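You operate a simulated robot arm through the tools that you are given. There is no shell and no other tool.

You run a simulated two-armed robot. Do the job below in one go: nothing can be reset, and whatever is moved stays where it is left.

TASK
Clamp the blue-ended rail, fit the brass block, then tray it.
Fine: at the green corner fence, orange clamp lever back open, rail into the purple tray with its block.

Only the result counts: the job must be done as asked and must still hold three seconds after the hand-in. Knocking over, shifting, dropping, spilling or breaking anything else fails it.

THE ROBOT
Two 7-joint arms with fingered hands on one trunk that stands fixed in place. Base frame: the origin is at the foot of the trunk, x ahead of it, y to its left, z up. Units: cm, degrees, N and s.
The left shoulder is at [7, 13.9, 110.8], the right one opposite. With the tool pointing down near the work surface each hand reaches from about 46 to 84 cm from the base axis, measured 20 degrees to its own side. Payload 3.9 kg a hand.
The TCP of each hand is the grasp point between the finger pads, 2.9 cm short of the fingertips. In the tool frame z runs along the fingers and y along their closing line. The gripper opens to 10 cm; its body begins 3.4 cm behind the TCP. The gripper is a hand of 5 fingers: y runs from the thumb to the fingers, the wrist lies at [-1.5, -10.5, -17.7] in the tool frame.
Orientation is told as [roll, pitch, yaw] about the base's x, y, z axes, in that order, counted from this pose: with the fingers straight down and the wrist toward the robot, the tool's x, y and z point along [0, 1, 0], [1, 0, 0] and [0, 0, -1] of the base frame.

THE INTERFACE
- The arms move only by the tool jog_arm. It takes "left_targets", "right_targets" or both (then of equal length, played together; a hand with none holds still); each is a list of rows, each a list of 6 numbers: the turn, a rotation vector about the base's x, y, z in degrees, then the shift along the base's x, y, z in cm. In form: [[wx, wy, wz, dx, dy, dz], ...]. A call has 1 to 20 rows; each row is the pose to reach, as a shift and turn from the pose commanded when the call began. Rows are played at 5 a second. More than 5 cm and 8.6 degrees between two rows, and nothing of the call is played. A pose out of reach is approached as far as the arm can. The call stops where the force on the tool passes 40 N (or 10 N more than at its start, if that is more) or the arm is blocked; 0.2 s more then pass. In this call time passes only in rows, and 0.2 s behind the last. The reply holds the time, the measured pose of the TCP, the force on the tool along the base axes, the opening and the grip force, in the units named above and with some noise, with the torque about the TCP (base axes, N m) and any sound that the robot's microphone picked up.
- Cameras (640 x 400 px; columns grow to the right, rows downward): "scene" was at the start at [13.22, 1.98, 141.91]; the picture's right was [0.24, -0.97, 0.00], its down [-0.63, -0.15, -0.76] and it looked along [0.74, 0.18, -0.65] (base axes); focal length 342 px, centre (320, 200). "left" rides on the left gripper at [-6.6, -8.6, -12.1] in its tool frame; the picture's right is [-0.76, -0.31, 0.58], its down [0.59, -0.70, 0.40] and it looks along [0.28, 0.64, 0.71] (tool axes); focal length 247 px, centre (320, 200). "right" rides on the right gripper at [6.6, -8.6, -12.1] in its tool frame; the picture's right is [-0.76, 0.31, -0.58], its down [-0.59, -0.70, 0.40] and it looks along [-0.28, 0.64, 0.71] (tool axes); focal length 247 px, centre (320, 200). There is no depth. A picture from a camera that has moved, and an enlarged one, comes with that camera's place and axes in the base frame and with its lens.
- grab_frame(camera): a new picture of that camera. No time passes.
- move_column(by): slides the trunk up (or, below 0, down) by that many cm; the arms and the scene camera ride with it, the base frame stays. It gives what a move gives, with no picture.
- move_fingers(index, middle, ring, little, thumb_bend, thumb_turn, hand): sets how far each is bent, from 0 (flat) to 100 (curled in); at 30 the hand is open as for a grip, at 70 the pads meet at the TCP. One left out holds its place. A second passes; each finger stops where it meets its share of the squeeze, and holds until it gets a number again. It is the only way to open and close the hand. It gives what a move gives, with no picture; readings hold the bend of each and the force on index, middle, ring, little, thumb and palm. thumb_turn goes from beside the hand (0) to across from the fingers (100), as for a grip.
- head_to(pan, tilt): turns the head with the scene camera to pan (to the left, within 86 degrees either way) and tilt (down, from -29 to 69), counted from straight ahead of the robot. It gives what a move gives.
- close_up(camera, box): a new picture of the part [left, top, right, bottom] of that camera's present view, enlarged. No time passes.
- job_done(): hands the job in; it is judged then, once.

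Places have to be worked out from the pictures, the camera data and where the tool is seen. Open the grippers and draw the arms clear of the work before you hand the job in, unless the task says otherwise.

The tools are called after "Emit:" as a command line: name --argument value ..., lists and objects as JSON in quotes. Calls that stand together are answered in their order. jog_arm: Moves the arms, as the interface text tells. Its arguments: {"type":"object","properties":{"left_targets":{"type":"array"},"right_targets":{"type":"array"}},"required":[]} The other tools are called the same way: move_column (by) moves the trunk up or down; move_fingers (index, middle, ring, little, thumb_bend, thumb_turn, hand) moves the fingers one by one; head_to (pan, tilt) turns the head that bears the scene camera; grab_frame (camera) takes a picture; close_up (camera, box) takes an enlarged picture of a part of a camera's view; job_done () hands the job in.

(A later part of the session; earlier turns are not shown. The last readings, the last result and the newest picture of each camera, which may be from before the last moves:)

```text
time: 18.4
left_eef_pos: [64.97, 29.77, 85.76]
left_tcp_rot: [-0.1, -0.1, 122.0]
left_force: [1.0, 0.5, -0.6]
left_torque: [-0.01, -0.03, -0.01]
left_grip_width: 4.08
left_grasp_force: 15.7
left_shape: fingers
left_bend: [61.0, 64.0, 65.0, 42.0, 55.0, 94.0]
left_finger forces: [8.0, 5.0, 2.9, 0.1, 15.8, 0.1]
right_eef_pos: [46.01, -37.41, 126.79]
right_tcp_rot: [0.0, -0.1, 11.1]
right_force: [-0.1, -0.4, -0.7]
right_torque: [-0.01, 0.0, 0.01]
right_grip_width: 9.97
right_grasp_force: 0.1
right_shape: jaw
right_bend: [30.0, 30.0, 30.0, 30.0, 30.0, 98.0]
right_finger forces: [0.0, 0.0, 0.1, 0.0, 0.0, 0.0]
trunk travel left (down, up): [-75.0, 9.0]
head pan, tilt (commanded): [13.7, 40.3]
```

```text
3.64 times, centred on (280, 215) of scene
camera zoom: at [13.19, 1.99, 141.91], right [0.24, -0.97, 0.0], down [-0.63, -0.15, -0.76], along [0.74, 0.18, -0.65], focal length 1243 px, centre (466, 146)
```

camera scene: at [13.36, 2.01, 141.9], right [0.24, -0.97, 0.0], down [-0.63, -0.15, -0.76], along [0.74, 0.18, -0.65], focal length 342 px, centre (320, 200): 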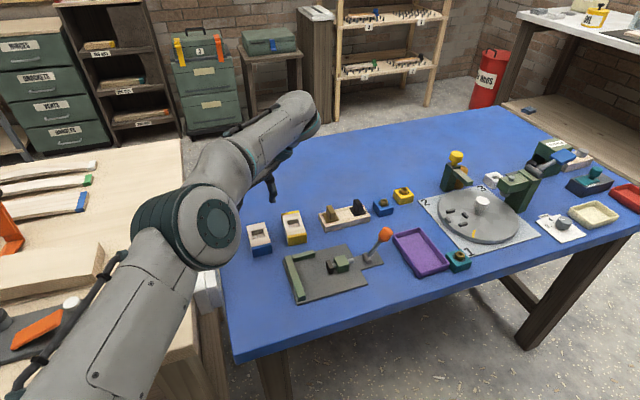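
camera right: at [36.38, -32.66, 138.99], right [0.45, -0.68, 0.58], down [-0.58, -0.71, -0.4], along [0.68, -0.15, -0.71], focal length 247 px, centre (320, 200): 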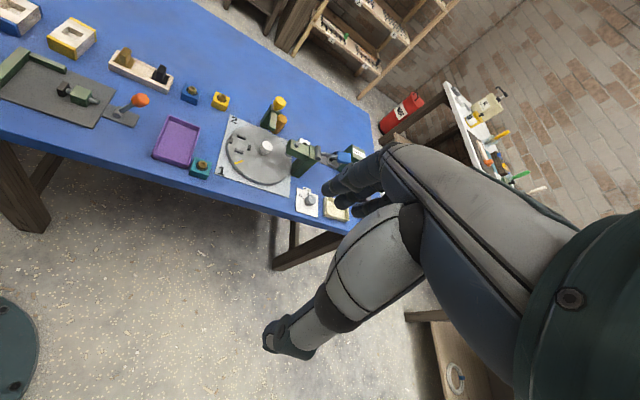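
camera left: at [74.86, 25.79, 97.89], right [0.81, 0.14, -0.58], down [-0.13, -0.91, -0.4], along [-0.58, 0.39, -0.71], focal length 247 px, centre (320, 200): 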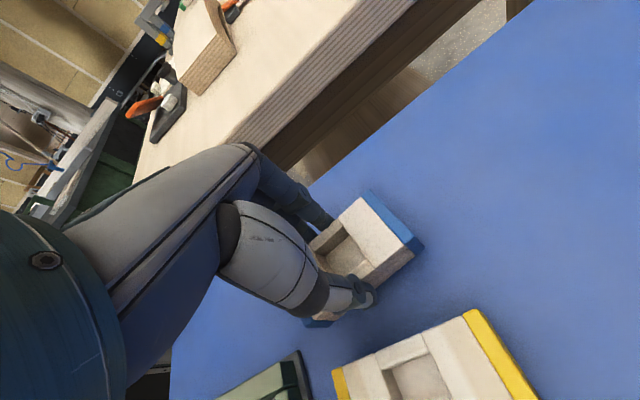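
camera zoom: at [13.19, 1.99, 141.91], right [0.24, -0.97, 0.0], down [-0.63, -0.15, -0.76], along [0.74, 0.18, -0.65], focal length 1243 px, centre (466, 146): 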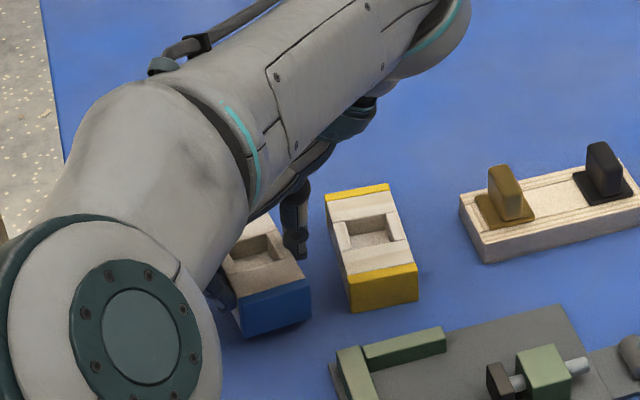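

The rail is off the table. I zoom in to see whether it has tilted in the fingers.

Emit:
close_up --camera "left" --box '[270, 160, 450, 350]'

Emit:
close_up --camera "scene" --box '[250, 190, 310, 260]'

```text
2.11 times, centred on (360, 255) of left
camera zoom: at [74.86, 25.79, 97.89], right [0.81, 0.14, -0.58], down [-0.13, -0.91, -0.4], along [-0.58, 0.39, -0.71], focal length 520 px, centre (236, 84)
```

zoom: 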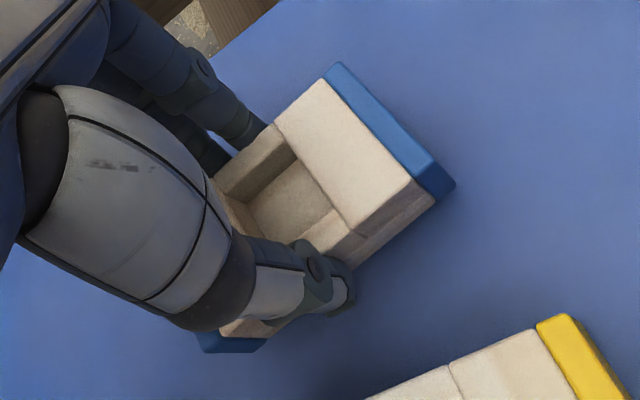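

```text
5.71 times, centred on (280, 225) of scene
camera zoom: at [13.19, 1.99, 141.91], right [0.24, -0.97, 0.0], down [-0.63, -0.15, -0.76], along [0.74, 0.18, -0.65], focal length 1953 px, centre (549, 57)
```

zoom: 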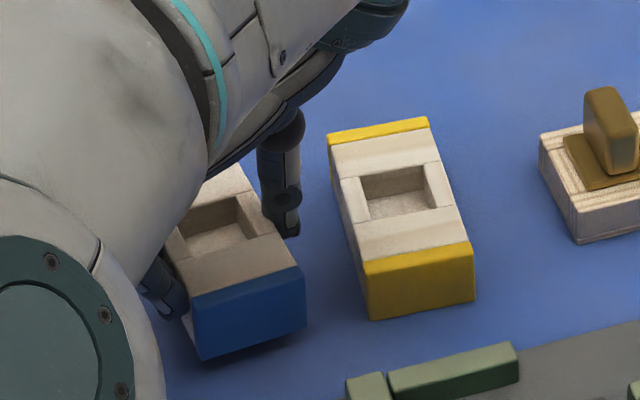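

The rail is held but looks turned a few degrees in the fingers. I raise it to clear everything and carry it over the fixture, then look again.

Emit:
jog_arm --left_targets '[[0, 0, 0, 0, 0, 3], [0, 0, 0, 0, 0, 6], [0, 0, 0, -1.6, -3.5, 6], [0, 0, 0, -3.2, -7, 6], [0, 0, 0, -4.8, -10.5, 6], [0, 0, 0, -6.5, -14, 6]]'

Emit:
grab_frame --camera "scene"

Emit:
grab_frame --camera "left"

```text
time: 19.8
left_eef_pos: [58.39, 15.76, 91.86]
left_tcp_rot: [-0.3, 0.0, 122.0]
left_force: [-0.2, -0.3, -0.2]
left_torque: [0.01, -0.02, -0.03]
left_grip_width: 4.05
left_grasp_force: 15.3
left_shape: fingers
left_bend: [61.0, 64.0, 66.0, 42.0, 55.0, 94.0]
left_finger forces: [8.0, 4.9, 2.7, 0.1, 15.7, 0.0]
right_eef_pos: [45.94, -37.66, 126.84]
right_tcp_rot: [0.1, 0.0, 11.0]
right_force: [-0.4, 0.2, 1.0]
right_torque: [-0.01, 0.01, 0.02]
right_grip_width: 9.98
right_grasp_force: 0.2
right_shape: jaw
right_bend: [30.0, 30.0, 30.0, 30.0, 30.0, 98.0]
right_finger forces: [0.0, 0.0, 0.1, 0.1, 0.1, 0.0]
trunk travel left (down, up): [-75.0, 9.0]
head pan, tilt (commanded): [13.7, 40.3]
```

```text
taken
camera scene: at [13.16, 1.86, 141.92], right [0.24, -0.97, 0.0], down [-0.63, -0.15, -0.76], along [0.74, 0.18, -0.65], focal length 342 px, centre (320, 200)
```

scene: 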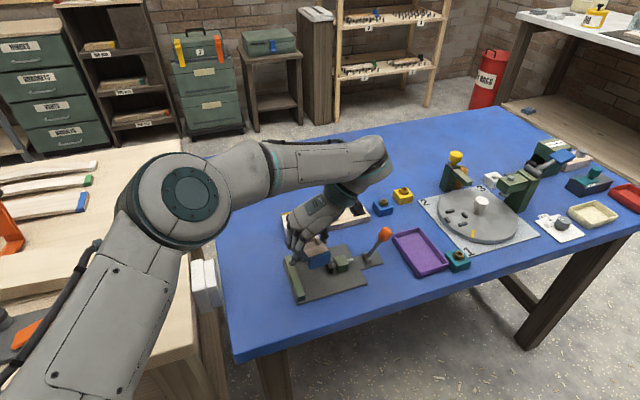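

```text
taken
camera left: at [68.28, 11.69, 103.96], right [0.81, 0.14, -0.57], down [-0.12, -0.91, -0.4], along [-0.58, 0.39, -0.71], focal length 247 px, centre (320, 200)
```

left: 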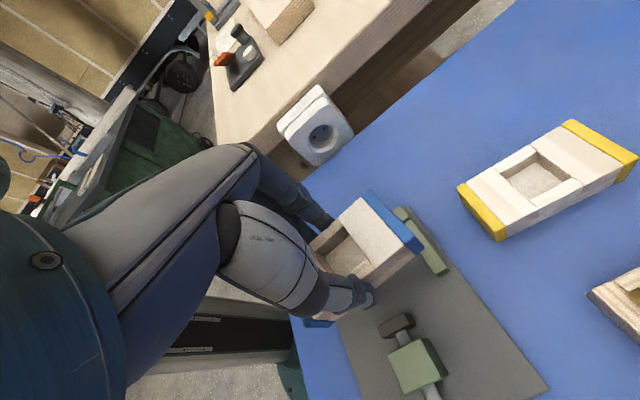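

Good view now. I zoom in on the carried rail and the fence from the scene and hand cameras.

Emit:
close_up --camera "scene" --box '[270, 200, 400, 305]'

Emit:
close_up --camera "scene" --box '[275, 220, 345, 275]'

Emit:
close_up --camera "left" --box '[290, 170, 470, 350]'

```text
3.81 times, centred on (335, 252) of scene
camera zoom: at [13.16, 1.86, 141.92], right [0.24, -0.97, 0.0], down [-0.63, -0.15, -0.76], along [0.74, 0.18, -0.65], focal length 1302 px, centre (263, 0)
```

zoom: 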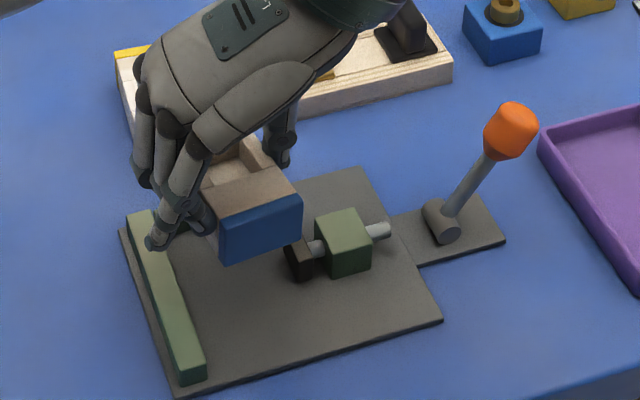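

```text
7.27 times, centred on (310, 248) of scene
camera zoom: at [13.16, 1.86, 141.92], right [0.24, -0.97, 0.0], down [-0.63, -0.15, -0.76], along [0.74, 0.18, -0.65], focal length 2485 px, centre (393, -146)
```

zoom: 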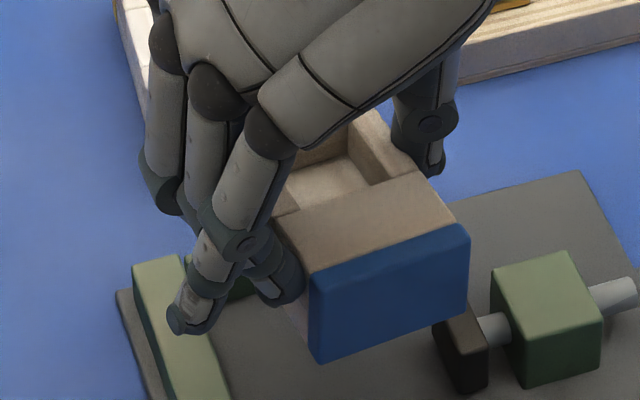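

```text
2.22 times, centred on (380, 260) of left
camera zoom: at [68.28, 11.69, 103.96], right [0.81, 0.14, -0.57], down [-0.12, -0.91, -0.4], along [-0.58, 0.39, -0.71], focal length 549 px, centre (187, 67)
```

zoom: 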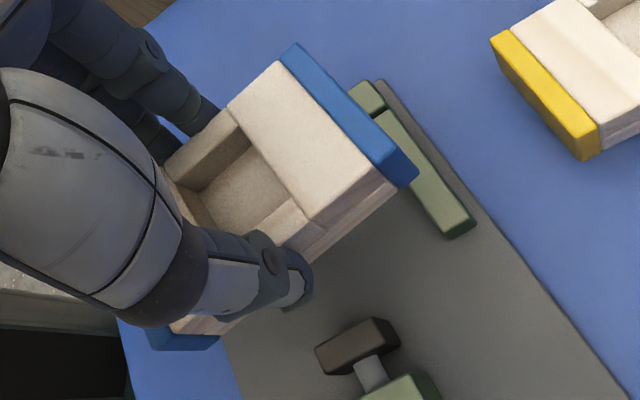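

Triangulating from both cameras, the rail's centre sits about (+1.1, −0.9) from the TCP, turned to about 35°, and fingertips end about 1.4 cm above its underside. I flatten the little finger, turn the hand −3°, and move so the rail is between fence and clamp pad but about 3 cm in front of the back fence (so the thumb misses the pad), lowering to z≈88.5.

Emit:
move_fingers --hand "left" --little 5

Emit:
jog_arm --left_targets '[[0, 0, -1.5, -1.5, -0.75, 0], [0, 0, -3, -3.1, -1.53, 0], [0, 0, -3, -3.1, -1.53, -1.6], [0, 0, -3, -3.1, -1.53, -3.2]]'

Emit:
close_up --camera "scene" --box '[270, 200, 400, 305]'

Emit:
close_up --camera "left" --box '[270, 150, 510, 380]'

```text
time: 20.8
left_eef_pos: [58.42, 15.7, 91.83]
left_tcp_rot: [-0.1, 0.0, 122.1]
left_force: [0.5, -0.2, -0.7]
left_torque: [-0.02, 0.02, -0.04]
left_grip_width: 4.07
left_grasp_force: 15.5
left_shape: fingers
left_bend: [61.0, 64.0, 66.0, 5.0, 55.0, 94.0]
left_finger forces: [8.0, 5.0, 2.7, 0.0, 15.7, 0.0]
right_eef_pos: [46.18, -37.46, 126.79]
right_tcp_rot: [-0.1, 0.1, 11.1]
right_force: [0.5, 0.3, -0.7]
right_torque: [0.05, 0.04, 0.02]
right_grip_width: 9.99
right_grasp_force: 0.2
right_shape: jaw
right_bend: [30.0, 30.0, 30.0, 30.0, 30.0, 98.0]
right_finger forces: [0.0, 0.0, 0.0, 0.0, 0.0, 0.0]
trunk travel left (down, up): [-75.0, 9.0]
head pan, tilt (commanded): [13.7, 40.3]
```

```text
time: 21.8
left_eef_pos: [55.05, 14.21, 88.6]
left_tcp_rot: [-0.1, 0.1, 118.9]
left_force: [-0.4, -1.1, -0.8]
left_torque: [0.04, 0.02, -0.01]
left_grip_width: 4.08
left_grasp_force: 16.2
left_shape: fingers
left_bend: [61.0, 64.0, 66.0, 5.0, 55.0, 94.0]
left_finger forces: [8.0, 4.9, 2.7, 0.1, 15.7, 0.1]
right_eef_pos: [45.96, -37.38, 126.8]
right_tcp_rot: [0.0, 0.0, 11.1]
right_force: [-0.2, -0.4, 0.6]
right_torque: [0.0, 0.03, 0.0]
right_grip_width: 9.98
right_grasp_force: 0.0
right_shape: jaw
right_bend: [30.0, 30.0, 30.0, 30.0, 30.0, 98.0]
right_finger forces: [0.0, 0.1, 0.1, 0.0, 0.1, 0.1]
trunk travel left (down, up): [-75.0, 9.0]
head pan, tilt (commanded): [13.7, 40.3]
```

```text
3.81 times, centred on (335, 252) of scene
camera zoom: at [13.24, 1.98, 141.91], right [0.24, -0.97, 0.0], down [-0.63, -0.15, -0.76], along [0.74, 0.18, -0.65], focal length 1302 px, centre (263, 0)
```

zoom: 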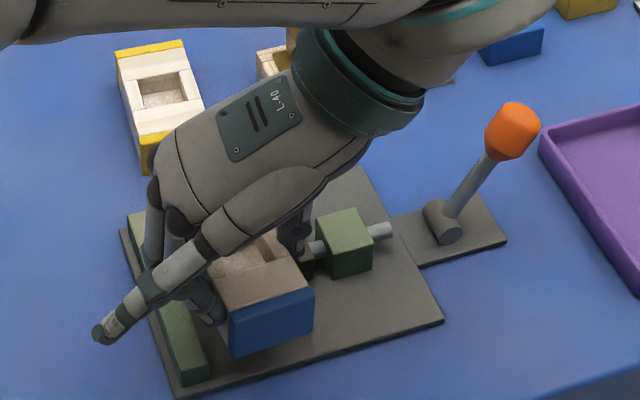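

```text
1.74 times, centred on (390, 265) of left
camera zoom: at [65.0, 9.79, 100.75], right [0.81, 0.1, -0.58], down [-0.17, -0.9, -0.4], along [-0.56, 0.42, -0.71], focal length 430 px, centre (198, 87)
```

zoom: 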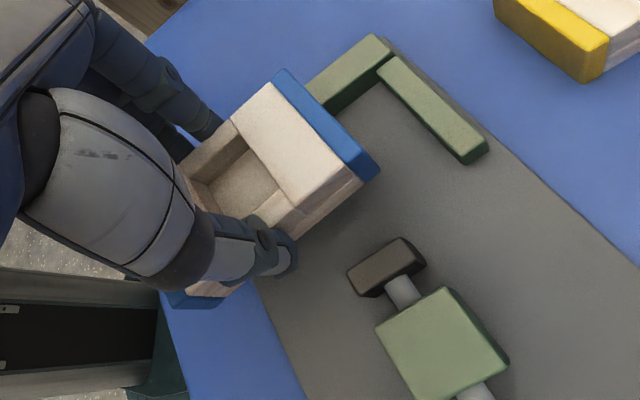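

Rail's front face now reads level in yaw (≈32°) and its centre near (56.4, 13.3) as wanted; it may be slightly nose-up. I lower it in small steps toward the plate.

Emit:
jog_arm --left_targets '[[0, 0, 0, 0, 0, -1.2], [0, 0, 0, 0, 0, -2.2]]'

Emit:
close_up --camera "scene" --box '[280, 210, 380, 305]'

Emit:
close_up --camera "left" --box '[270, 150, 510, 380]'

```text
time: 22.4
left_eef_pos: [55.25, 14.14, 86.31]
left_tcp_rot: [0.0, 0.1, 119.0]
left_force: [-1.0, 0.1, -0.7]
left_torque: [-0.01, 0.01, 0.02]
left_grip_width: 4.09
left_grasp_force: 15.9
left_shape: fingers
left_bend: [61.0, 64.0, 66.0, 5.0, 55.0, 94.0]
left_finger forces: [8.0, 4.9, 2.7, 0.0, 15.6, 0.1]
right_eef_pos: [46.09, -37.49, 126.8]
right_tcp_rot: [0.1, -0.1, 11.0]
right_force: [0.2, -0.7, 0.7]
right_torque: [-0.02, 0.01, -0.01]
right_grip_width: 9.96
right_grasp_force: 0.0
right_shape: jaw
right_bend: [30.0, 30.0, 30.0, 30.0, 30.0, 98.0]
right_finger forces: [0.0, 0.0, 0.1, 0.0, 0.0, 0.0]
trunk travel left (down, up): [-75.0, 9.0]
head pan, tilt (commanded): [13.7, 40.3]
```

```text
4.21 times, centred on (330, 258) of scene
camera zoom: at [13.23, 1.98, 141.91], right [0.24, -0.97, 0.0], down [-0.63, -0.15, -0.76], along [0.74, 0.18, -0.65], focal length 1439 px, centre (278, -42)
```

zoom: 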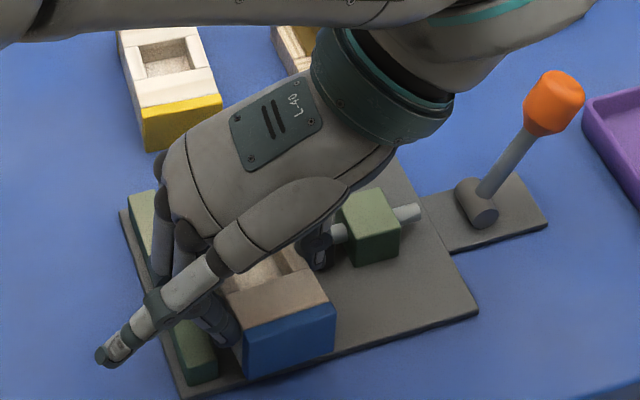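

```text
1.74 times, centred on (390, 265) of left
camera zoom: at [65.02, 9.72, 98.6], right [0.81, 0.1, -0.58], down [-0.17, -0.9, -0.4], along [-0.56, 0.42, -0.71], focal length 430 px, centre (198, 87)
```

zoom: 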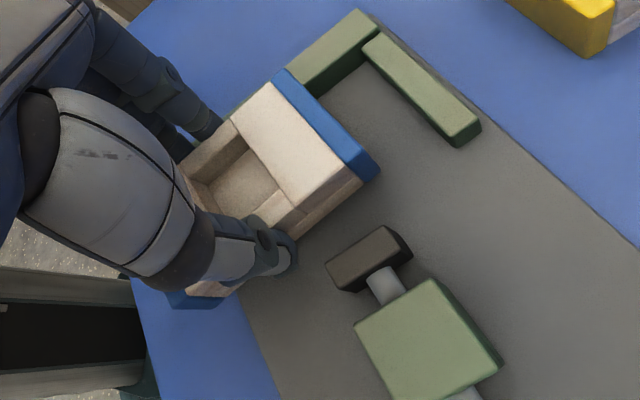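

Rail side is about 0.9 cm off the long fence and 1.3 cm off the pad line. I lower the last centimetre gently.

Emit:
jog_arm --left_targets '[[0, 0, 0, 0, 0, -0.3], [0, 0, 0, 0, 0, -0.6], [0, 0, 0, 0, 0, -0.8]]'

Emit:
close_up --camera "scene" --box '[280, 230, 370, 305]'

```text
time: 23.2
left_eef_pos: [55.29, 14.38, 85.62]
left_tcp_rot: [-0.1, 0.1, 118.9]
left_force: [-1.0, -0.2, 0.4]
left_torque: [-0.01, 0.02, -0.03]
left_grip_width: 4.02
left_grasp_force: 16.0
left_shape: fingers
left_bend: [61.0, 64.0, 66.0, 5.0, 55.0, 94.0]
left_finger forces: [8.0, 4.9, 2.7, 0.0, 15.7, 0.0]
right_eef_pos: [46.07, -37.51, 126.82]
right_tcp_rot: [0.0, -0.1, 11.1]
right_force: [0.0, -0.5, 0.0]
right_torque: [-0.03, 0.02, -0.01]
right_grip_width: 9.99
right_grasp_force: 0.0
right_shape: jaw
right_bend: [30.0, 30.0, 30.0, 30.0, 30.0, 98.0]
right_finger forces: [0.0, 0.0, 0.0, 0.1, 0.0, 0.1]
trunk travel left (down, up): [-75.0, 9.0]
head pan, tilt (commanded): [13.7, 40.3]
```

```text
5.33 times, centred on (325, 268) of scene
camera zoom: at [13.22, 1.98, 141.91], right [0.24, -0.97, 0.0], down [-0.63, -0.15, -0.76], along [0.74, 0.18, -0.65], focal length 1822 px, centre (293, -160)
```

zoom: 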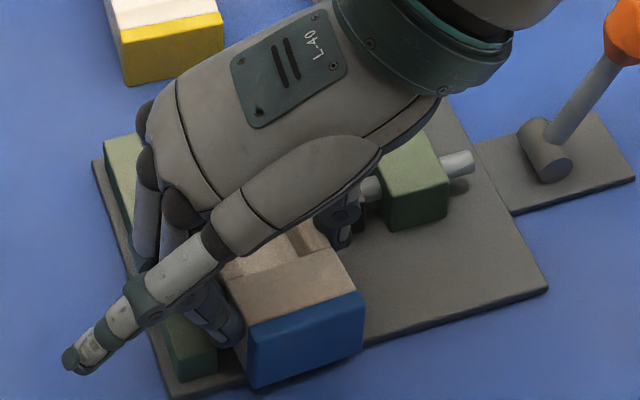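

No contact yet (force flat). I go down in 0.15–0.2 cm steps.

Emit:
jog_arm --left_targets '[[0, 0, 0, 0, 0, -0.15], [0, 0, 0, 0, 0, -0.3]]'

Emit:
jog_arm --left_targets '[[0, 0, 0, 0, 0, -0.15], [0, 0, 0, 0, 0, -0.3]]'

Emit:
close_up --camera "scene" --box '[280, 230, 370, 305]'

```text
time: 23.8
left_eef_pos: [55.14, 14.27, 85.36]
left_tcp_rot: [-0.2, 0.1, 119.0]
left_force: [-0.2, -0.3, 7.4]
left_torque: [-0.07, -0.12, 0.0]
left_grip_width: 4.09
left_grasp_force: 17.7
left_shape: fingers
left_bend: [61.0, 65.0, 66.0, 5.0, 55.0, 94.0]
left_finger forces: [8.5, 8.5, 2.6, 0.0, 15.7, 0.1]
right_eef_pos: [46.01, -37.41, 127.01]
right_tcp_rot: [0.0, -0.1, 11.1]
right_force: [-0.5, -0.4, 0.4]
right_torque: [0.0, 0.0, 0.0]
right_grip_width: 10.0
right_grasp_force: 0.1
right_shape: jaw
right_bend: [30.0, 30.0, 30.0, 30.0, 30.0, 98.0]
right_finger forces: [0.1, 0.1, 0.0, 0.0, 0.1, 0.0]
trunk travel left (down, up): [-75.0, 9.0]
head pan, tilt (commanded): [13.7, 40.3]
```

```text
time: 24.4
left_eef_pos: [55.11, 14.16, 85.14]
left_tcp_rot: [-0.5, 0.1, 119.1]
left_force: [0.5, 0.8, 21.7]
left_torque: [-0.1, -0.15, -0.05]
left_grip_width: 4.07
left_grasp_force: 22.5
left_shape: fingers
left_bend: [62.0, 64.0, 66.0, 5.0, 56.0, 94.0]
left_finger forces: [8.3, 18.1, 2.4, 0.0, 15.9, 0.0]
right_eef_pos: [45.77, -37.43, 126.98]
right_tcp_rot: [0.0, -0.2, 11.1]
right_force: [-0.3, -0.6, -0.5]
right_torque: [-0.02, 0.03, 0.03]
right_grip_width: 9.99
right_grasp_force: 0.0
right_shape: jaw
right_bend: [30.0, 30.0, 30.0, 30.0, 30.0, 98.0]
right_finger forces: [0.1, 0.0, 0.0, 0.1, 0.0, 0.0]
trunk travel left (down, up): [-75.0, 9.0]
head pan, tilt (commanded): [13.7, 40.3]
```

```text
5.33 times, centred on (325, 268) of scene
camera zoom: at [12.89, 1.93, 141.97], right [0.24, -0.97, 0.0], down [-0.63, -0.15, -0.76], along [0.74, 0.18, -0.64], focal length 1822 px, centre (293, -160)
```

zoom: 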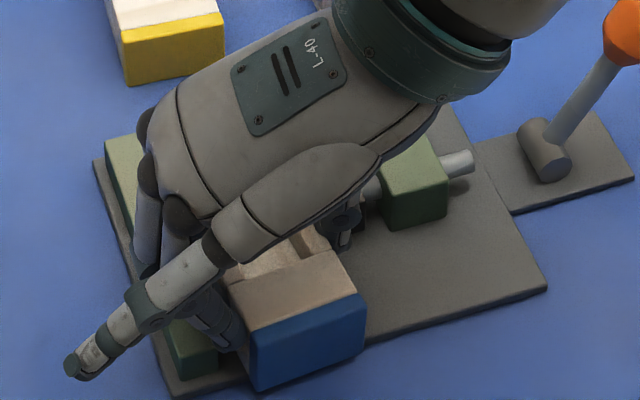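

Middle finger force rose: the fingers have met the fence top, with the rail on or just above the plate. I back up 0.3 cm to unload and open the fingers a little to release the rail.

Emit:
jog_arm --left_targets '[[0, 0, 0, 0, 0, 0.3]]'

Emit:
move_fingers --hand "left" --index 50 --middle 50 --ring 50 --thumb_bend 47

Emit:
close_up --camera "scene" --box '[280, 230, 370, 305]'

Emit:
close_up --camera "left" --box '[270, 150, 510, 380]'

```text
time: 24.8
left_eef_pos: [55.2, 14.38, 85.12]
left_tcp_rot: [-0.2, 0.2, 119.0]
left_force: [2.3, 0.6, 13.5]
left_torque: [-0.21, -0.32, 0.01]
left_grip_width: 4.06
left_grasp_force: 19.0
left_shape: fingers
left_bend: [62.0, 65.0, 66.0, 5.0, 56.0, 94.0]
left_finger forces: [8.0, 11.9, 2.2, 0.0, 16.1, 0.1]
right_eef_pos: [45.96, -37.61, 126.99]
right_tcp_rot: [0.0, -0.1, 11.1]
right_force: [0.2, -0.9, -0.2]
right_torque: [0.01, 0.02, -0.01]
right_grip_width: 9.97
right_grasp_force: 0.1
right_shape: jaw
right_bend: [30.0, 30.0, 30.0, 30.0, 30.0, 98.0]
right_finger forces: [0.1, 0.0, 0.0, 0.0, 0.1, 0.0]
trunk travel left (down, up): [-75.0, 9.0]
head pan, tilt (commanded): [13.7, 40.3]
```

```text
time: 25.8
left_eef_pos: [55.23, 14.17, 85.1]
left_tcp_rot: [-0.1, 0.0, 119.1]
left_force: [2.3, -7.8, 3.8]
left_torque: [-0.17, -0.02, 0.08]
left_grip_width: 5.69
left_grasp_force: 5.8
left_shape: fingers
left_bend: [50.0, 58.0, 50.0, 5.0, 46.0, 97.0]
left_finger forces: [0.0, 10.5, 0.0, 0.0, 1.8, 0.0]
right_eef_pos: [45.97, -37.58, 126.81]
right_tcp_rot: [0.1, -0.1, 11.1]
right_force: [1.2, -0.1, 0.1]
right_torque: [-0.04, -0.01, 0.0]
right_grip_width: 9.97
right_grasp_force: 0.1
right_shape: jaw
right_bend: [30.0, 30.0, 30.0, 30.0, 30.0, 98.0]
right_finger forces: [0.0, 0.1, 0.1, 0.1, 0.1, 0.1]
trunk travel left (down, up): [-75.0, 9.0]
head pan, tilt (commanded): [13.7, 40.3]
```

```text
5.33 times, centred on (325, 268) of scene
camera zoom: at [13.22, 1.83, 141.91], right [0.24, -0.97, 0.0], down [-0.63, -0.15, -0.76], along [0.74, 0.18, -0.65], focal length 1822 px, centre (293, -160)
```

zoom: 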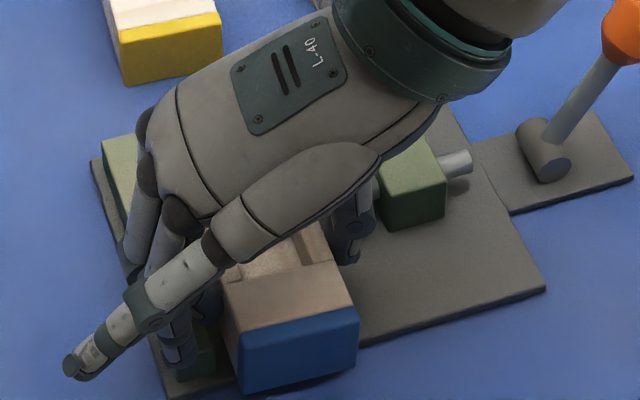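

```text
1.74 times, centred on (390, 265) of left
camera zoom: at [64.96, 9.66, 97.36], right [0.81, 0.1, -0.58], down [-0.17, -0.9, -0.4], along [-0.56, 0.42, -0.71], focal length 430 px, centre (198, 87)
```

zoom: 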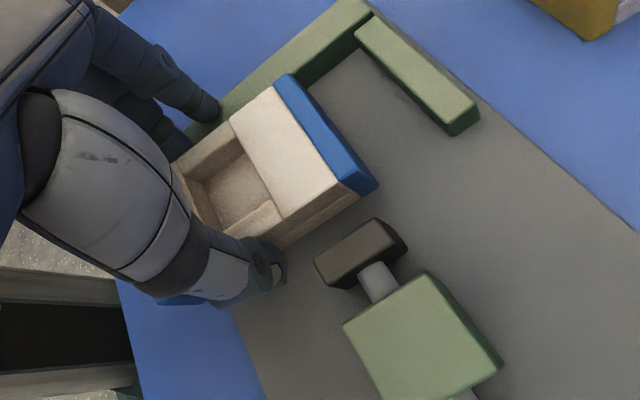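

The middle fingertip is caught against the fence's inner face (10 N while opening). I bend it back in to relax before lifting.

Emit:
move_fingers --hand "left" --middle 59

Emit:
jog_arm --left_targets '[[0, 0, 0, 0, 0, 0.5], [0, 0, 0, 0, 0, 1.0]]'

Emit:
close_up --camera "scene" --box '[280, 230, 370, 305]'

Emit:
close_up --camera "left" --box '[270, 150, 510, 380]'

```text
time: 26.8
left_eef_pos: [55.12, 14.16, 85.17]
left_tcp_rot: [-0.2, 0.0, 119.0]
left_force: [0.0, -2.2, 4.1]
left_torque: [0.03, 0.06, 0.01]
left_grip_width: 5.79
left_grasp_force: 5.2
left_shape: fingers
left_bend: [50.0, 61.0, 50.0, 5.0, 45.0, 97.0]
left_finger forces: [0.0, 7.6, 0.1, 0.0, 1.9, 0.0]
right_eef_pos: [45.88, -37.49, 126.82]
right_tcp_rot: [0.0, -0.1, 11.0]
right_force: [0.0, -0.1, -0.8]
right_torque: [-0.01, 0.03, 0.0]
right_grip_width: 9.99
right_grasp_force: 0.0
right_shape: jaw
right_bend: [30.0, 30.0, 30.0, 30.0, 30.0, 98.0]
right_finger forces: [0.0, 0.1, 0.0, 0.0, 0.0, 0.0]
trunk travel left (down, up): [-75.0, 9.0]
head pan, tilt (commanded): [13.7, 40.3]
```

```text
time: 27.4
left_eef_pos: [55.15, 14.36, 86.21]
left_tcp_rot: [-0.1, 0.1, 119.0]
left_force: [-0.1, -0.5, -0.4]
left_torque: [0.01, -0.02, -0.01]
left_grip_width: 5.52
left_grasp_force: 0.5
left_shape: fingers
left_bend: [50.0, 59.0, 50.0, 5.0, 47.0, 97.0]
left_finger forces: [0.0, 0.3, 0.1, 0.0, 0.3, 0.0]
right_eef_pos: [45.99, -37.45, 126.83]
right_tcp_rot: [0.0, 0.0, 11.1]
right_force: [-0.4, 0.0, -0.3]
right_torque: [0.01, -0.02, 0.02]
right_grip_width: 9.98
right_grasp_force: 0.1
right_shape: jaw
right_bend: [30.0, 30.0, 30.0, 30.0, 30.0, 98.0]
right_finger forces: [0.0, 0.0, 0.0, 0.1, 0.0, 0.0]
trunk travel left (down, up): [-75.0, 9.0]
head pan, tilt (commanded): [13.7, 40.3]
```

```text
5.33 times, centred on (325, 268) of scene
camera zoom: at [13.19, 1.97, 141.91], right [0.24, -0.97, 0.0], down [-0.63, -0.15, -0.76], along [0.74, 0.18, -0.65], focal length 1822 px, centre (293, -160)
```

zoom: 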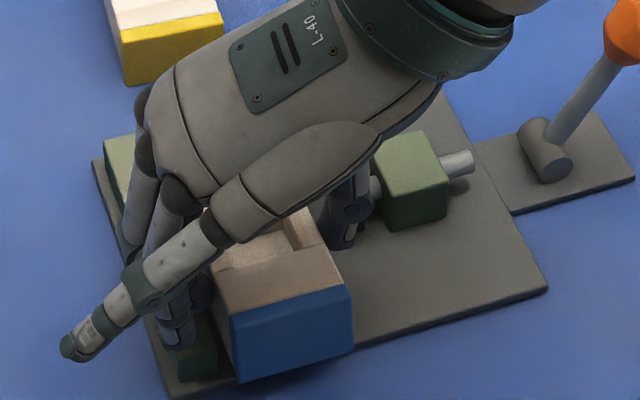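

```text
1.74 times, centred on (390, 265) of left
camera zoom: at [65.03, 9.79, 98.36], right [0.81, 0.1, -0.58], down [-0.17, -0.9, -0.4], along [-0.56, 0.42, -0.71], focal length 430 px, centre (198, 87)
```

zoom: 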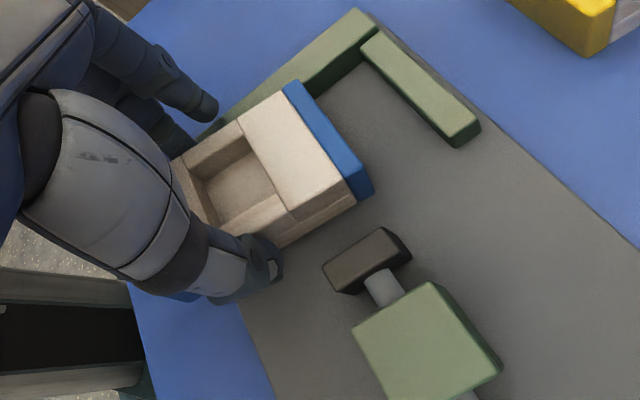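

Forces are nearly zero. I open the middle finger now that it is higher, then rise further and look whether the rail lies flat.

Emit:
move_fingers --hand "left" --middle 52

Emit:
close_up --camera "scene" --box '[290, 240, 350, 300]'

Emit:
close_up --camera "left" --box '[270, 150, 510, 380]'

```text
time: 28.4
left_eef_pos: [55.33, 14.26, 86.22]
left_tcp_rot: [-0.2, 0.1, 119.0]
left_force: [-0.3, -0.2, -0.3]
left_torque: [-0.01, 0.0, 0.01]
left_grip_width: 5.43
left_grasp_force: 0.1
left_shape: fingers
left_bend: [50.0, 52.0, 50.0, 5.0, 47.0, 97.0]
left_finger forces: [0.0, 0.0, 0.1, 0.0, 0.0, 0.0]
right_eef_pos: [46.1, -37.57, 126.81]
right_tcp_rot: [0.0, 0.0, 11.1]
right_force: [0.1, 0.5, 0.0]
right_torque: [0.0, 0.01, 0.03]
right_grip_width: 9.99
right_grasp_force: 0.0
right_shape: jaw
right_bend: [30.0, 30.0, 30.0, 30.0, 30.0, 98.0]
right_finger forces: [0.0, 0.0, 0.0, 0.0, 0.0, 0.0]
trunk travel left (down, up): [-75.0, 9.0]
head pan, tilt (commanded): [13.7, 40.3]
```

```text
6.67 times, centred on (320, 270) of scene
camera zoom: at [13.22, 1.98, 141.91], right [0.24, -0.97, 0.0], down [-0.63, -0.15, -0.76], along [0.74, 0.18, -0.65], focal length 2278 px, centre (320, -267)
```

zoom: 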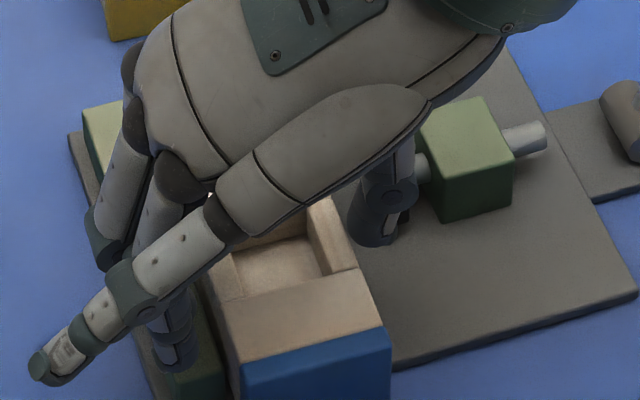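

```text
1.74 times, centred on (390, 265) of left
camera zoom: at [65.05, 9.79, 98.37], right [0.81, 0.1, -0.58], down [-0.17, -0.9, -0.4], along [-0.56, 0.42, -0.71], focal length 430 px, centre (198, 87)
```

zoom: 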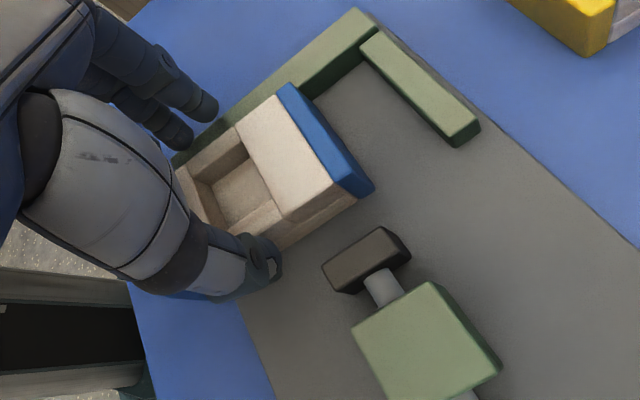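

Released, with the rail lying between fence and pad. I raise the hand 5 cm straight up and look.

Emit:
jog_arm --left_targets '[[0, 0, 0, 0, 0, 1.5], [0, 0, 0, 0, 0, 4], [0, 0, 0, 0, 0, 7]]'

Emit:
close_up --camera "scene" --box '[280, 215, 400, 305]'

Emit:
grab_frame --camera "left"

```text
time: 29.2
left_eef_pos: [55.13, 14.35, 93.27]
left_tcp_rot: [-0.1, 0.0, 119.1]
left_force: [0.2, 1.0, -0.6]
left_torque: [-0.02, -0.02, -0.02]
left_grip_width: 5.42
left_grasp_force: 0.1
left_shape: fingers
left_bend: [50.0, 52.0, 50.0, 5.0, 47.0, 98.0]
left_finger forces: [0.0, 0.1, 0.1, 0.1, 0.0, 0.0]
right_eef_pos: [45.85, -37.52, 127.0]
right_tcp_rot: [0.0, 0.0, 11.0]
right_force: [0.1, 0.6, 0.3]
right_torque: [-0.02, -0.01, -0.03]
right_grip_width: 9.98
right_grasp_force: 0.0
right_shape: jaw
right_bend: [30.0, 30.0, 30.0, 30.0, 30.0, 98.0]
right_finger forces: [0.0, 0.0, 0.1, 0.0, 0.0, 0.1]
trunk travel left (down, up): [-75.0, 9.0]
head pan, tilt (commanded): [13.7, 40.3]
```

```text
4.44 times, centred on (340, 260) of scene
camera zoom: at [13.14, 1.96, 141.92], right [0.24, -0.97, 0.0], down [-0.63, -0.15, -0.76], along [0.74, 0.18, -0.65], focal length 1519 px, centre (231, -67)
```

zoom: 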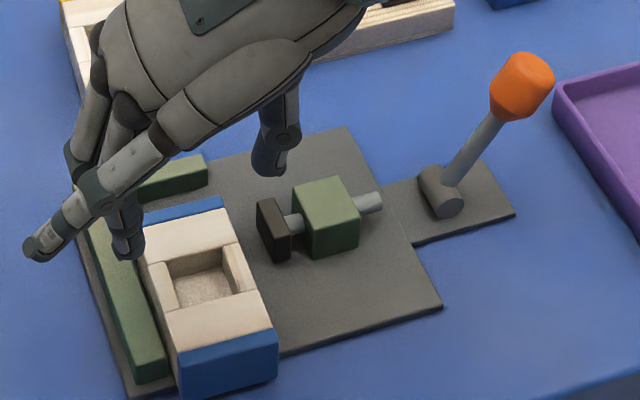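

```text
taken
camera left: at [65.01, 9.74, 105.49], right [0.81, 0.1, -0.58], down [-0.17, -0.9, -0.4], along [-0.56, 0.42, -0.71], focal length 247 px, centre (320, 200)
```

left: 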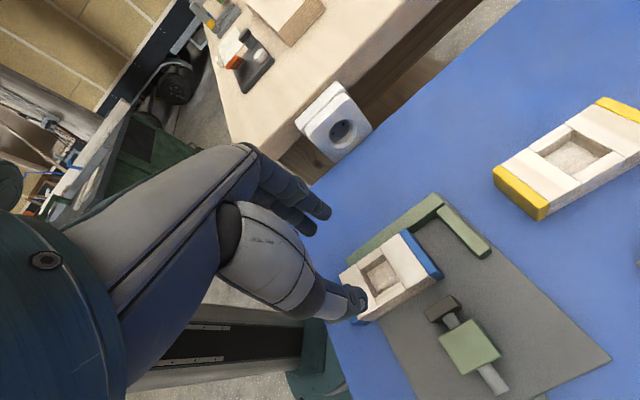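

The rail now lies flat, flush along the long fence (left face e2≈−15.5), but its back end is still about 3.6 cm short of the back fence. I close the fingers into a pinch and swing around in front of the rail's near end, staying high.

Emit:
move_fingers --hand "left" --index 68 --middle 68 --ring 68 --thumb_bend 66

Emit:
jog_arm --left_targets '[[0, 0, 1.5, -3, -2.6, 0], [0, 0, 3, -6.07, -5.15, 0]]'

Emit:
close_up --camera "scene" --box '[260, 200, 400, 320]'

Emit:
grab_frame --camera "left"

```text
time: 30.2
left_eef_pos: [55.29, 14.24, 93.31]
left_tcp_rot: [0.0, 0.0, 119.0]
left_force: [-0.2, -0.5, -0.3]
left_torque: [0.02, 0.0, 0.0]
left_grip_width: 0.92
left_grasp_force: 0.1
left_shape: fingers
left_bend: [68.0, 68.0, 68.0, 5.0, 66.0, 98.0]
left_finger forces: [0.0, 0.0, 0.0, 0.0, 0.1, 0.1]
right_eef_pos: [46.08, -37.53, 126.85]
right_tcp_rot: [0.0, 0.0, 11.1]
right_force: [0.4, -0.4, -0.2]
right_torque: [0.01, -0.02, -0.01]
right_grip_width: 9.97
right_grasp_force: 0.0
right_shape: jaw
right_bend: [30.0, 30.0, 30.0, 30.0, 30.0, 98.0]
right_finger forces: [0.1, 0.1, 0.1, 0.1, 0.0, 0.0]
trunk travel left (down, up): [-75.0, 9.0]
head pan, tilt (commanded): [13.7, 40.3]
```

```text
time: 30.8
left_eef_pos: [49.14, 8.94, 93.36]
left_tcp_rot: [-0.1, 0.1, 122.0]
left_force: [0.3, 0.0, -0.1]
left_torque: [-0.03, -0.01, 0.01]
left_grip_width: 0.85
left_grasp_force: 0.0
left_shape: fingers
left_bend: [68.0, 68.0, 68.0, 5.0, 66.0, 98.0]
left_finger forces: [0.0, 0.0, 0.0, 0.0, 0.0, 0.1]
right_eef_pos: [46.07, -37.46, 126.95]
right_tcp_rot: [0.0, -0.1, 11.1]
right_force: [0.1, 0.6, -0.4]
right_torque: [-0.02, 0.01, 0.0]
right_grip_width: 10.0
right_grasp_force: 0.0
right_shape: jaw
right_bend: [30.0, 30.0, 30.0, 30.0, 30.0, 98.0]
right_finger forces: [0.0, 0.1, 0.0, 0.0, 0.0, 0.1]
trunk travel left (down, up): [-75.0, 9.0]
head pan, tilt (commanded): [13.7, 40.3]
```

```text
3.33 times, centred on (330, 260) of scene
camera zoom: at [13.17, 1.93, 141.92], right [0.24, -0.97, 0.0], down [-0.63, -0.15, -0.76], along [0.74, 0.18, -0.65], focal length 1139 px, centre (287, 0)
```

zoom: 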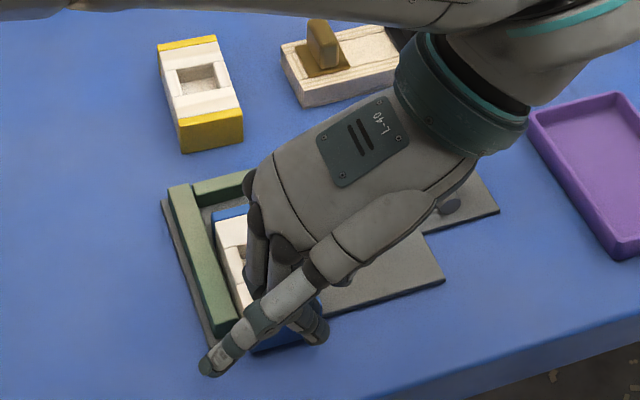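

```text
taken
camera left: at [59.14, 5.09, 105.42], right [0.81, 0.14, -0.57], down [-0.13, -0.91, -0.4], along [-0.58, 0.39, -0.71], focal length 247 px, centre (320, 200)
```

left: 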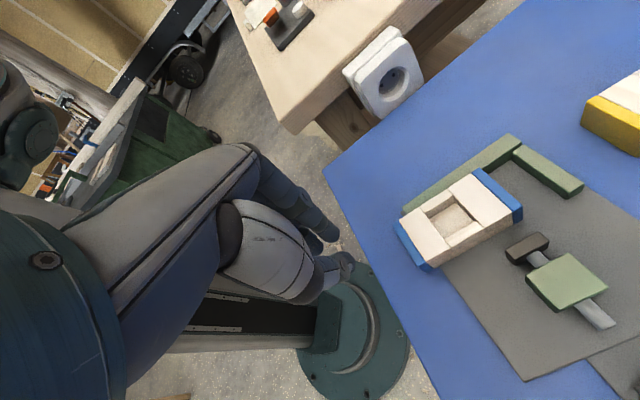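

The hand hangs over the table's front strip, about 2 cm before the rail's near end. I lower it to TCP z≈85 (tips about 1.5 cm above the table) and look.

Emit:
jog_arm --left_targets '[[0, 0, 0, 0, 0, -3], [0, 0, 0, 0, 0, -6], [0, 0, 0, 0, 0, -8.3]]'

Emit:
close_up --camera "scene" --box '[260, 200, 400, 320]'

Emit:
close_up --camera "left" --box '[260, 120, 560, 340]'

```text
time: 31.6
left_eef_pos: [49.28, 9.04, 85.09]
left_tcp_rot: [-0.2, 0.0, 121.9]
left_force: [0.6, -0.3, 0.1]
left_torque: [-0.03, 0.02, 0.01]
left_grip_width: 0.87
left_grasp_force: 0.0
left_shape: fingers
left_bend: [68.0, 68.0, 68.0, 5.0, 66.0, 98.0]
left_finger forces: [0.1, 0.1, 0.1, 0.0, 0.0, 0.0]
right_eef_pos: [46.0, -37.45, 126.84]
right_tcp_rot: [0.0, 0.0, 11.2]
right_force: [0.5, -0.5, 0.8]
right_torque: [0.04, -0.04, -0.03]
right_grip_width: 9.99
right_grasp_force: 0.1
right_shape: jaw
right_bend: [30.0, 30.0, 30.0, 30.0, 30.0, 98.0]
right_finger forces: [0.1, 0.0, 0.1, 0.0, 0.0, 0.0]
trunk travel left (down, up): [-75.0, 9.0]
head pan, tilt (commanded): [13.7, 40.3]
```

```text
3.33 times, centred on (330, 260) of scene
camera zoom: at [13.26, 1.99, 141.91], right [0.24, -0.97, 0.0], down [-0.63, -0.15, -0.76], along [0.74, 0.18, -0.65], focal length 1139 px, centre (287, 0)
```

zoom: 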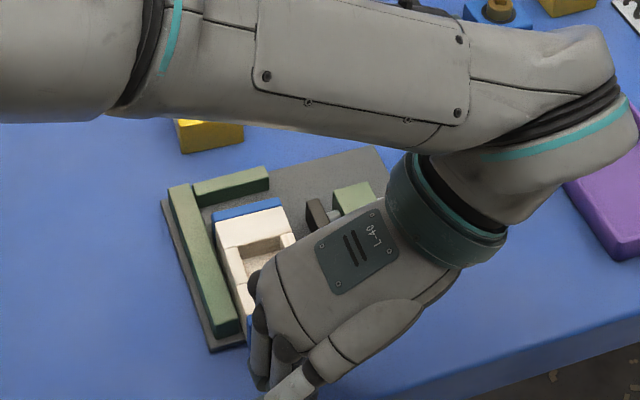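

```text
1.82 times, centred on (410, 230) of left
camera zoom: at [59.25, 5.08, 97.16], right [0.81, 0.14, -0.58], down [-0.13, -0.91, -0.4], along [-0.58, 0.39, -0.71], focal length 449 px, centre (156, 146)
```

zoom: 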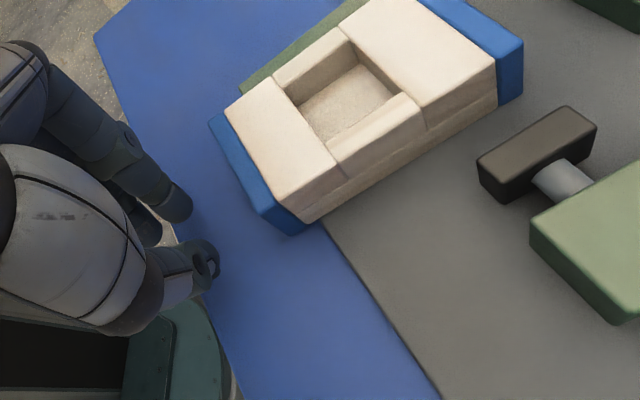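

Pinched thumb and index will meet the rail's front face either side of its middle. I push slowly along the fence direction (0.848, 0.53) for 4.5 cm, which should leave about 1 cm to the back fence.

Emit:
jog_arm --left_targets '[[0, 0, 0, 0.29, 0.47, 0], [0, 0, 0, 0.72, 0.74, 0], [0, 0, 0, 1.14, 1.0, 0], [0, 0, 0, 1.57, 1.27, 0], [0, 0, 0, 1.99, 1.53, 0], [0, 0, 0, 2.41, 1.8, 0], [0, 0, 0, 2.84, 2.06, 0], [0, 0, 0, 3.26, 2.33, 0], [0, 0, 0, 3.69, 2.6, 0]]'

Emit:
close_up --camera "scene" --box '[260, 200, 400, 320]'

Emit:
close_up --camera "left" --box '[260, 120, 560, 340]'

```text
time: 33.6
left_eef_pos: [52.96, 11.65, 84.94]
left_tcp_rot: [-0.1, 0.0, 122.0]
left_force: [0.1, -1.0, -0.4]
left_torque: [0.04, 0.03, 0.0]
left_grip_width: 0.9
left_grasp_force: 0.0
left_shape: fingers
left_bend: [68.0, 68.0, 68.0, 5.0, 66.0, 98.0]
left_finger forces: [0.1, 0.0, 0.0, 0.0, 0.0, 0.1]
right_eef_pos: [46.14, -37.52, 127.02]
right_tcp_rot: [0.0, 0.0, 11.0]
right_force: [-0.8, -0.3, 0.3]
right_torque: [-0.02, 0.0, 0.0]
right_grip_width: 9.98
right_grasp_force: 0.0
right_shape: jaw
right_bend: [30.0, 30.0, 30.0, 30.0, 30.0, 98.0]
right_finger forces: [0.0, 0.0, 0.1, 0.0, 0.1, 0.0]
trunk travel left (down, up): [-75.0, 9.0]
head pan, tilt (commanded): [13.7, 40.3]
```

```text
3.33 times, centred on (330, 260) of scene
camera zoom: at [13.23, 1.99, 141.91], right [0.24, -0.97, 0.0], down [-0.63, -0.15, -0.76], along [0.74, 0.18, -0.65], focal length 1139 px, centre (287, 0)
```

zoom: 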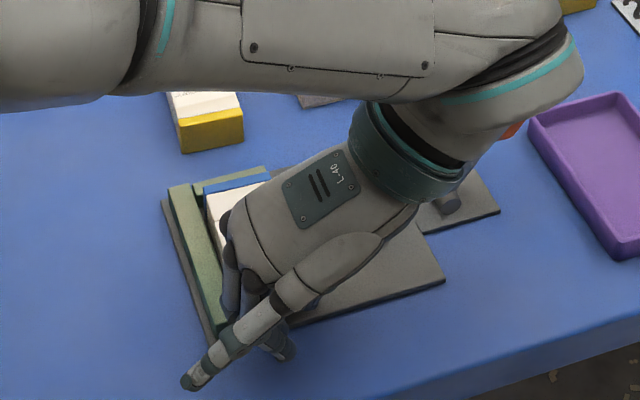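

```text
1.82 times, centred on (410, 230) of left
camera zoom: at [62.88, 7.72, 97.08], right [0.81, 0.14, -0.58], down [-0.13, -0.91, -0.4], along [-0.58, 0.39, -0.71], focal length 449 px, centre (156, 146)
```

zoom: 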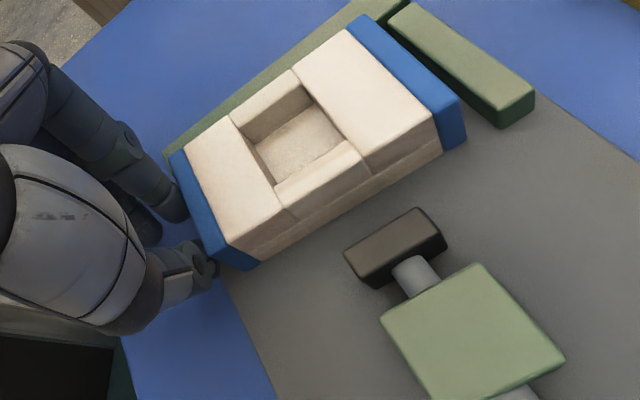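

The rail has slid along the fence; about 1 cm remains to the back fence. I continue slowly, watching the force.

Emit:
jog_arm --left_targets '[[0, 0, 0, 0.21, 0.13, 0], [0, 0, 0, 0.42, 0.27, 0], [0, 0, 0, 0.64, 0.4, 0]]'

Emit:
jog_arm --left_targets '[[0, 0, 0, 0.13, 0.08, 0], [0, 0, 0, 0.26, 0.16, 0]]'

Emit:
close_up --camera "left" --box '[260, 120, 560, 340]'

```text
time: 34.4
left_eef_pos: [53.52, 12.11, 85.01]
left_tcp_rot: [-0.2, 0.0, 122.0]
left_force: [-1.1, 0.5, -1.0]
left_torque: [0.0, 0.05, 0.0]
left_grip_width: 0.89
left_grasp_force: 0.6
left_shape: fingers
left_bend: [68.0, 68.0, 68.0, 5.0, 66.0, 98.0]
left_finger forces: [0.5, 0.0, 0.0, 0.0, 0.3, 0.0]
right_eef_pos: [46.11, -37.5, 126.87]
right_tcp_rot: [0.1, 0.0, 11.1]
right_force: [-0.3, 0.2, -0.1]
right_torque: [0.0, 0.0, 0.01]
right_grip_width: 10.0
right_grasp_force: 0.1
right_shape: jaw
right_bend: [30.0, 30.0, 30.0, 30.0, 30.0, 98.0]
right_finger forces: [0.1, 0.0, 0.0, 0.1, 0.0, 0.0]
trunk travel left (down, up): [-75.0, 9.0]
head pan, tilt (commanded): [13.7, 40.3]
```

```text
time: 35.0
left_eef_pos: [53.66, 12.09, 84.91]
left_tcp_rot: [-0.1, 0.0, 122.1]
left_force: [-3.7, -5.3, 0.6]
left_torque: [-0.04, 0.07, 0.04]
left_grip_width: 0.82
left_grasp_force: 2.4
left_shape: fingers
left_bend: [69.0, 68.0, 68.0, 5.0, 66.0, 98.0]
left_finger forces: [4.5, 0.1, 0.0, 0.0, 1.2, 0.0]
right_eef_pos: [46.01, -37.61, 126.82]
right_tcp_rot: [0.1, -0.1, 11.1]
right_force: [-0.5, 0.1, -0.8]
right_torque: [0.0, -0.01, -0.02]
right_grip_width: 9.99
right_grasp_force: 0.0
right_shape: jaw
right_bend: [30.0, 30.0, 30.0, 30.0, 30.0, 98.0]
right_finger forces: [0.0, 0.0, 0.0, 0.0, 0.0, 0.1]
trunk travel left (down, up): [-75.0, 9.0]
head pan, tilt (commanded): [13.7, 40.3]
```

```text
1.82 times, centred on (410, 230) of left
camera zoom: at [63.64, 8.17, 97.1], right [0.81, 0.14, -0.58], down [-0.13, -0.91, -0.4], along [-0.58, 0.39, -0.71], focal length 449 px, centre (156, 146)
```

zoom: 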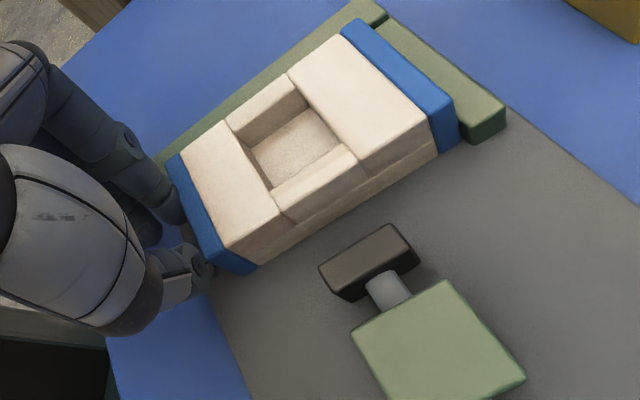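

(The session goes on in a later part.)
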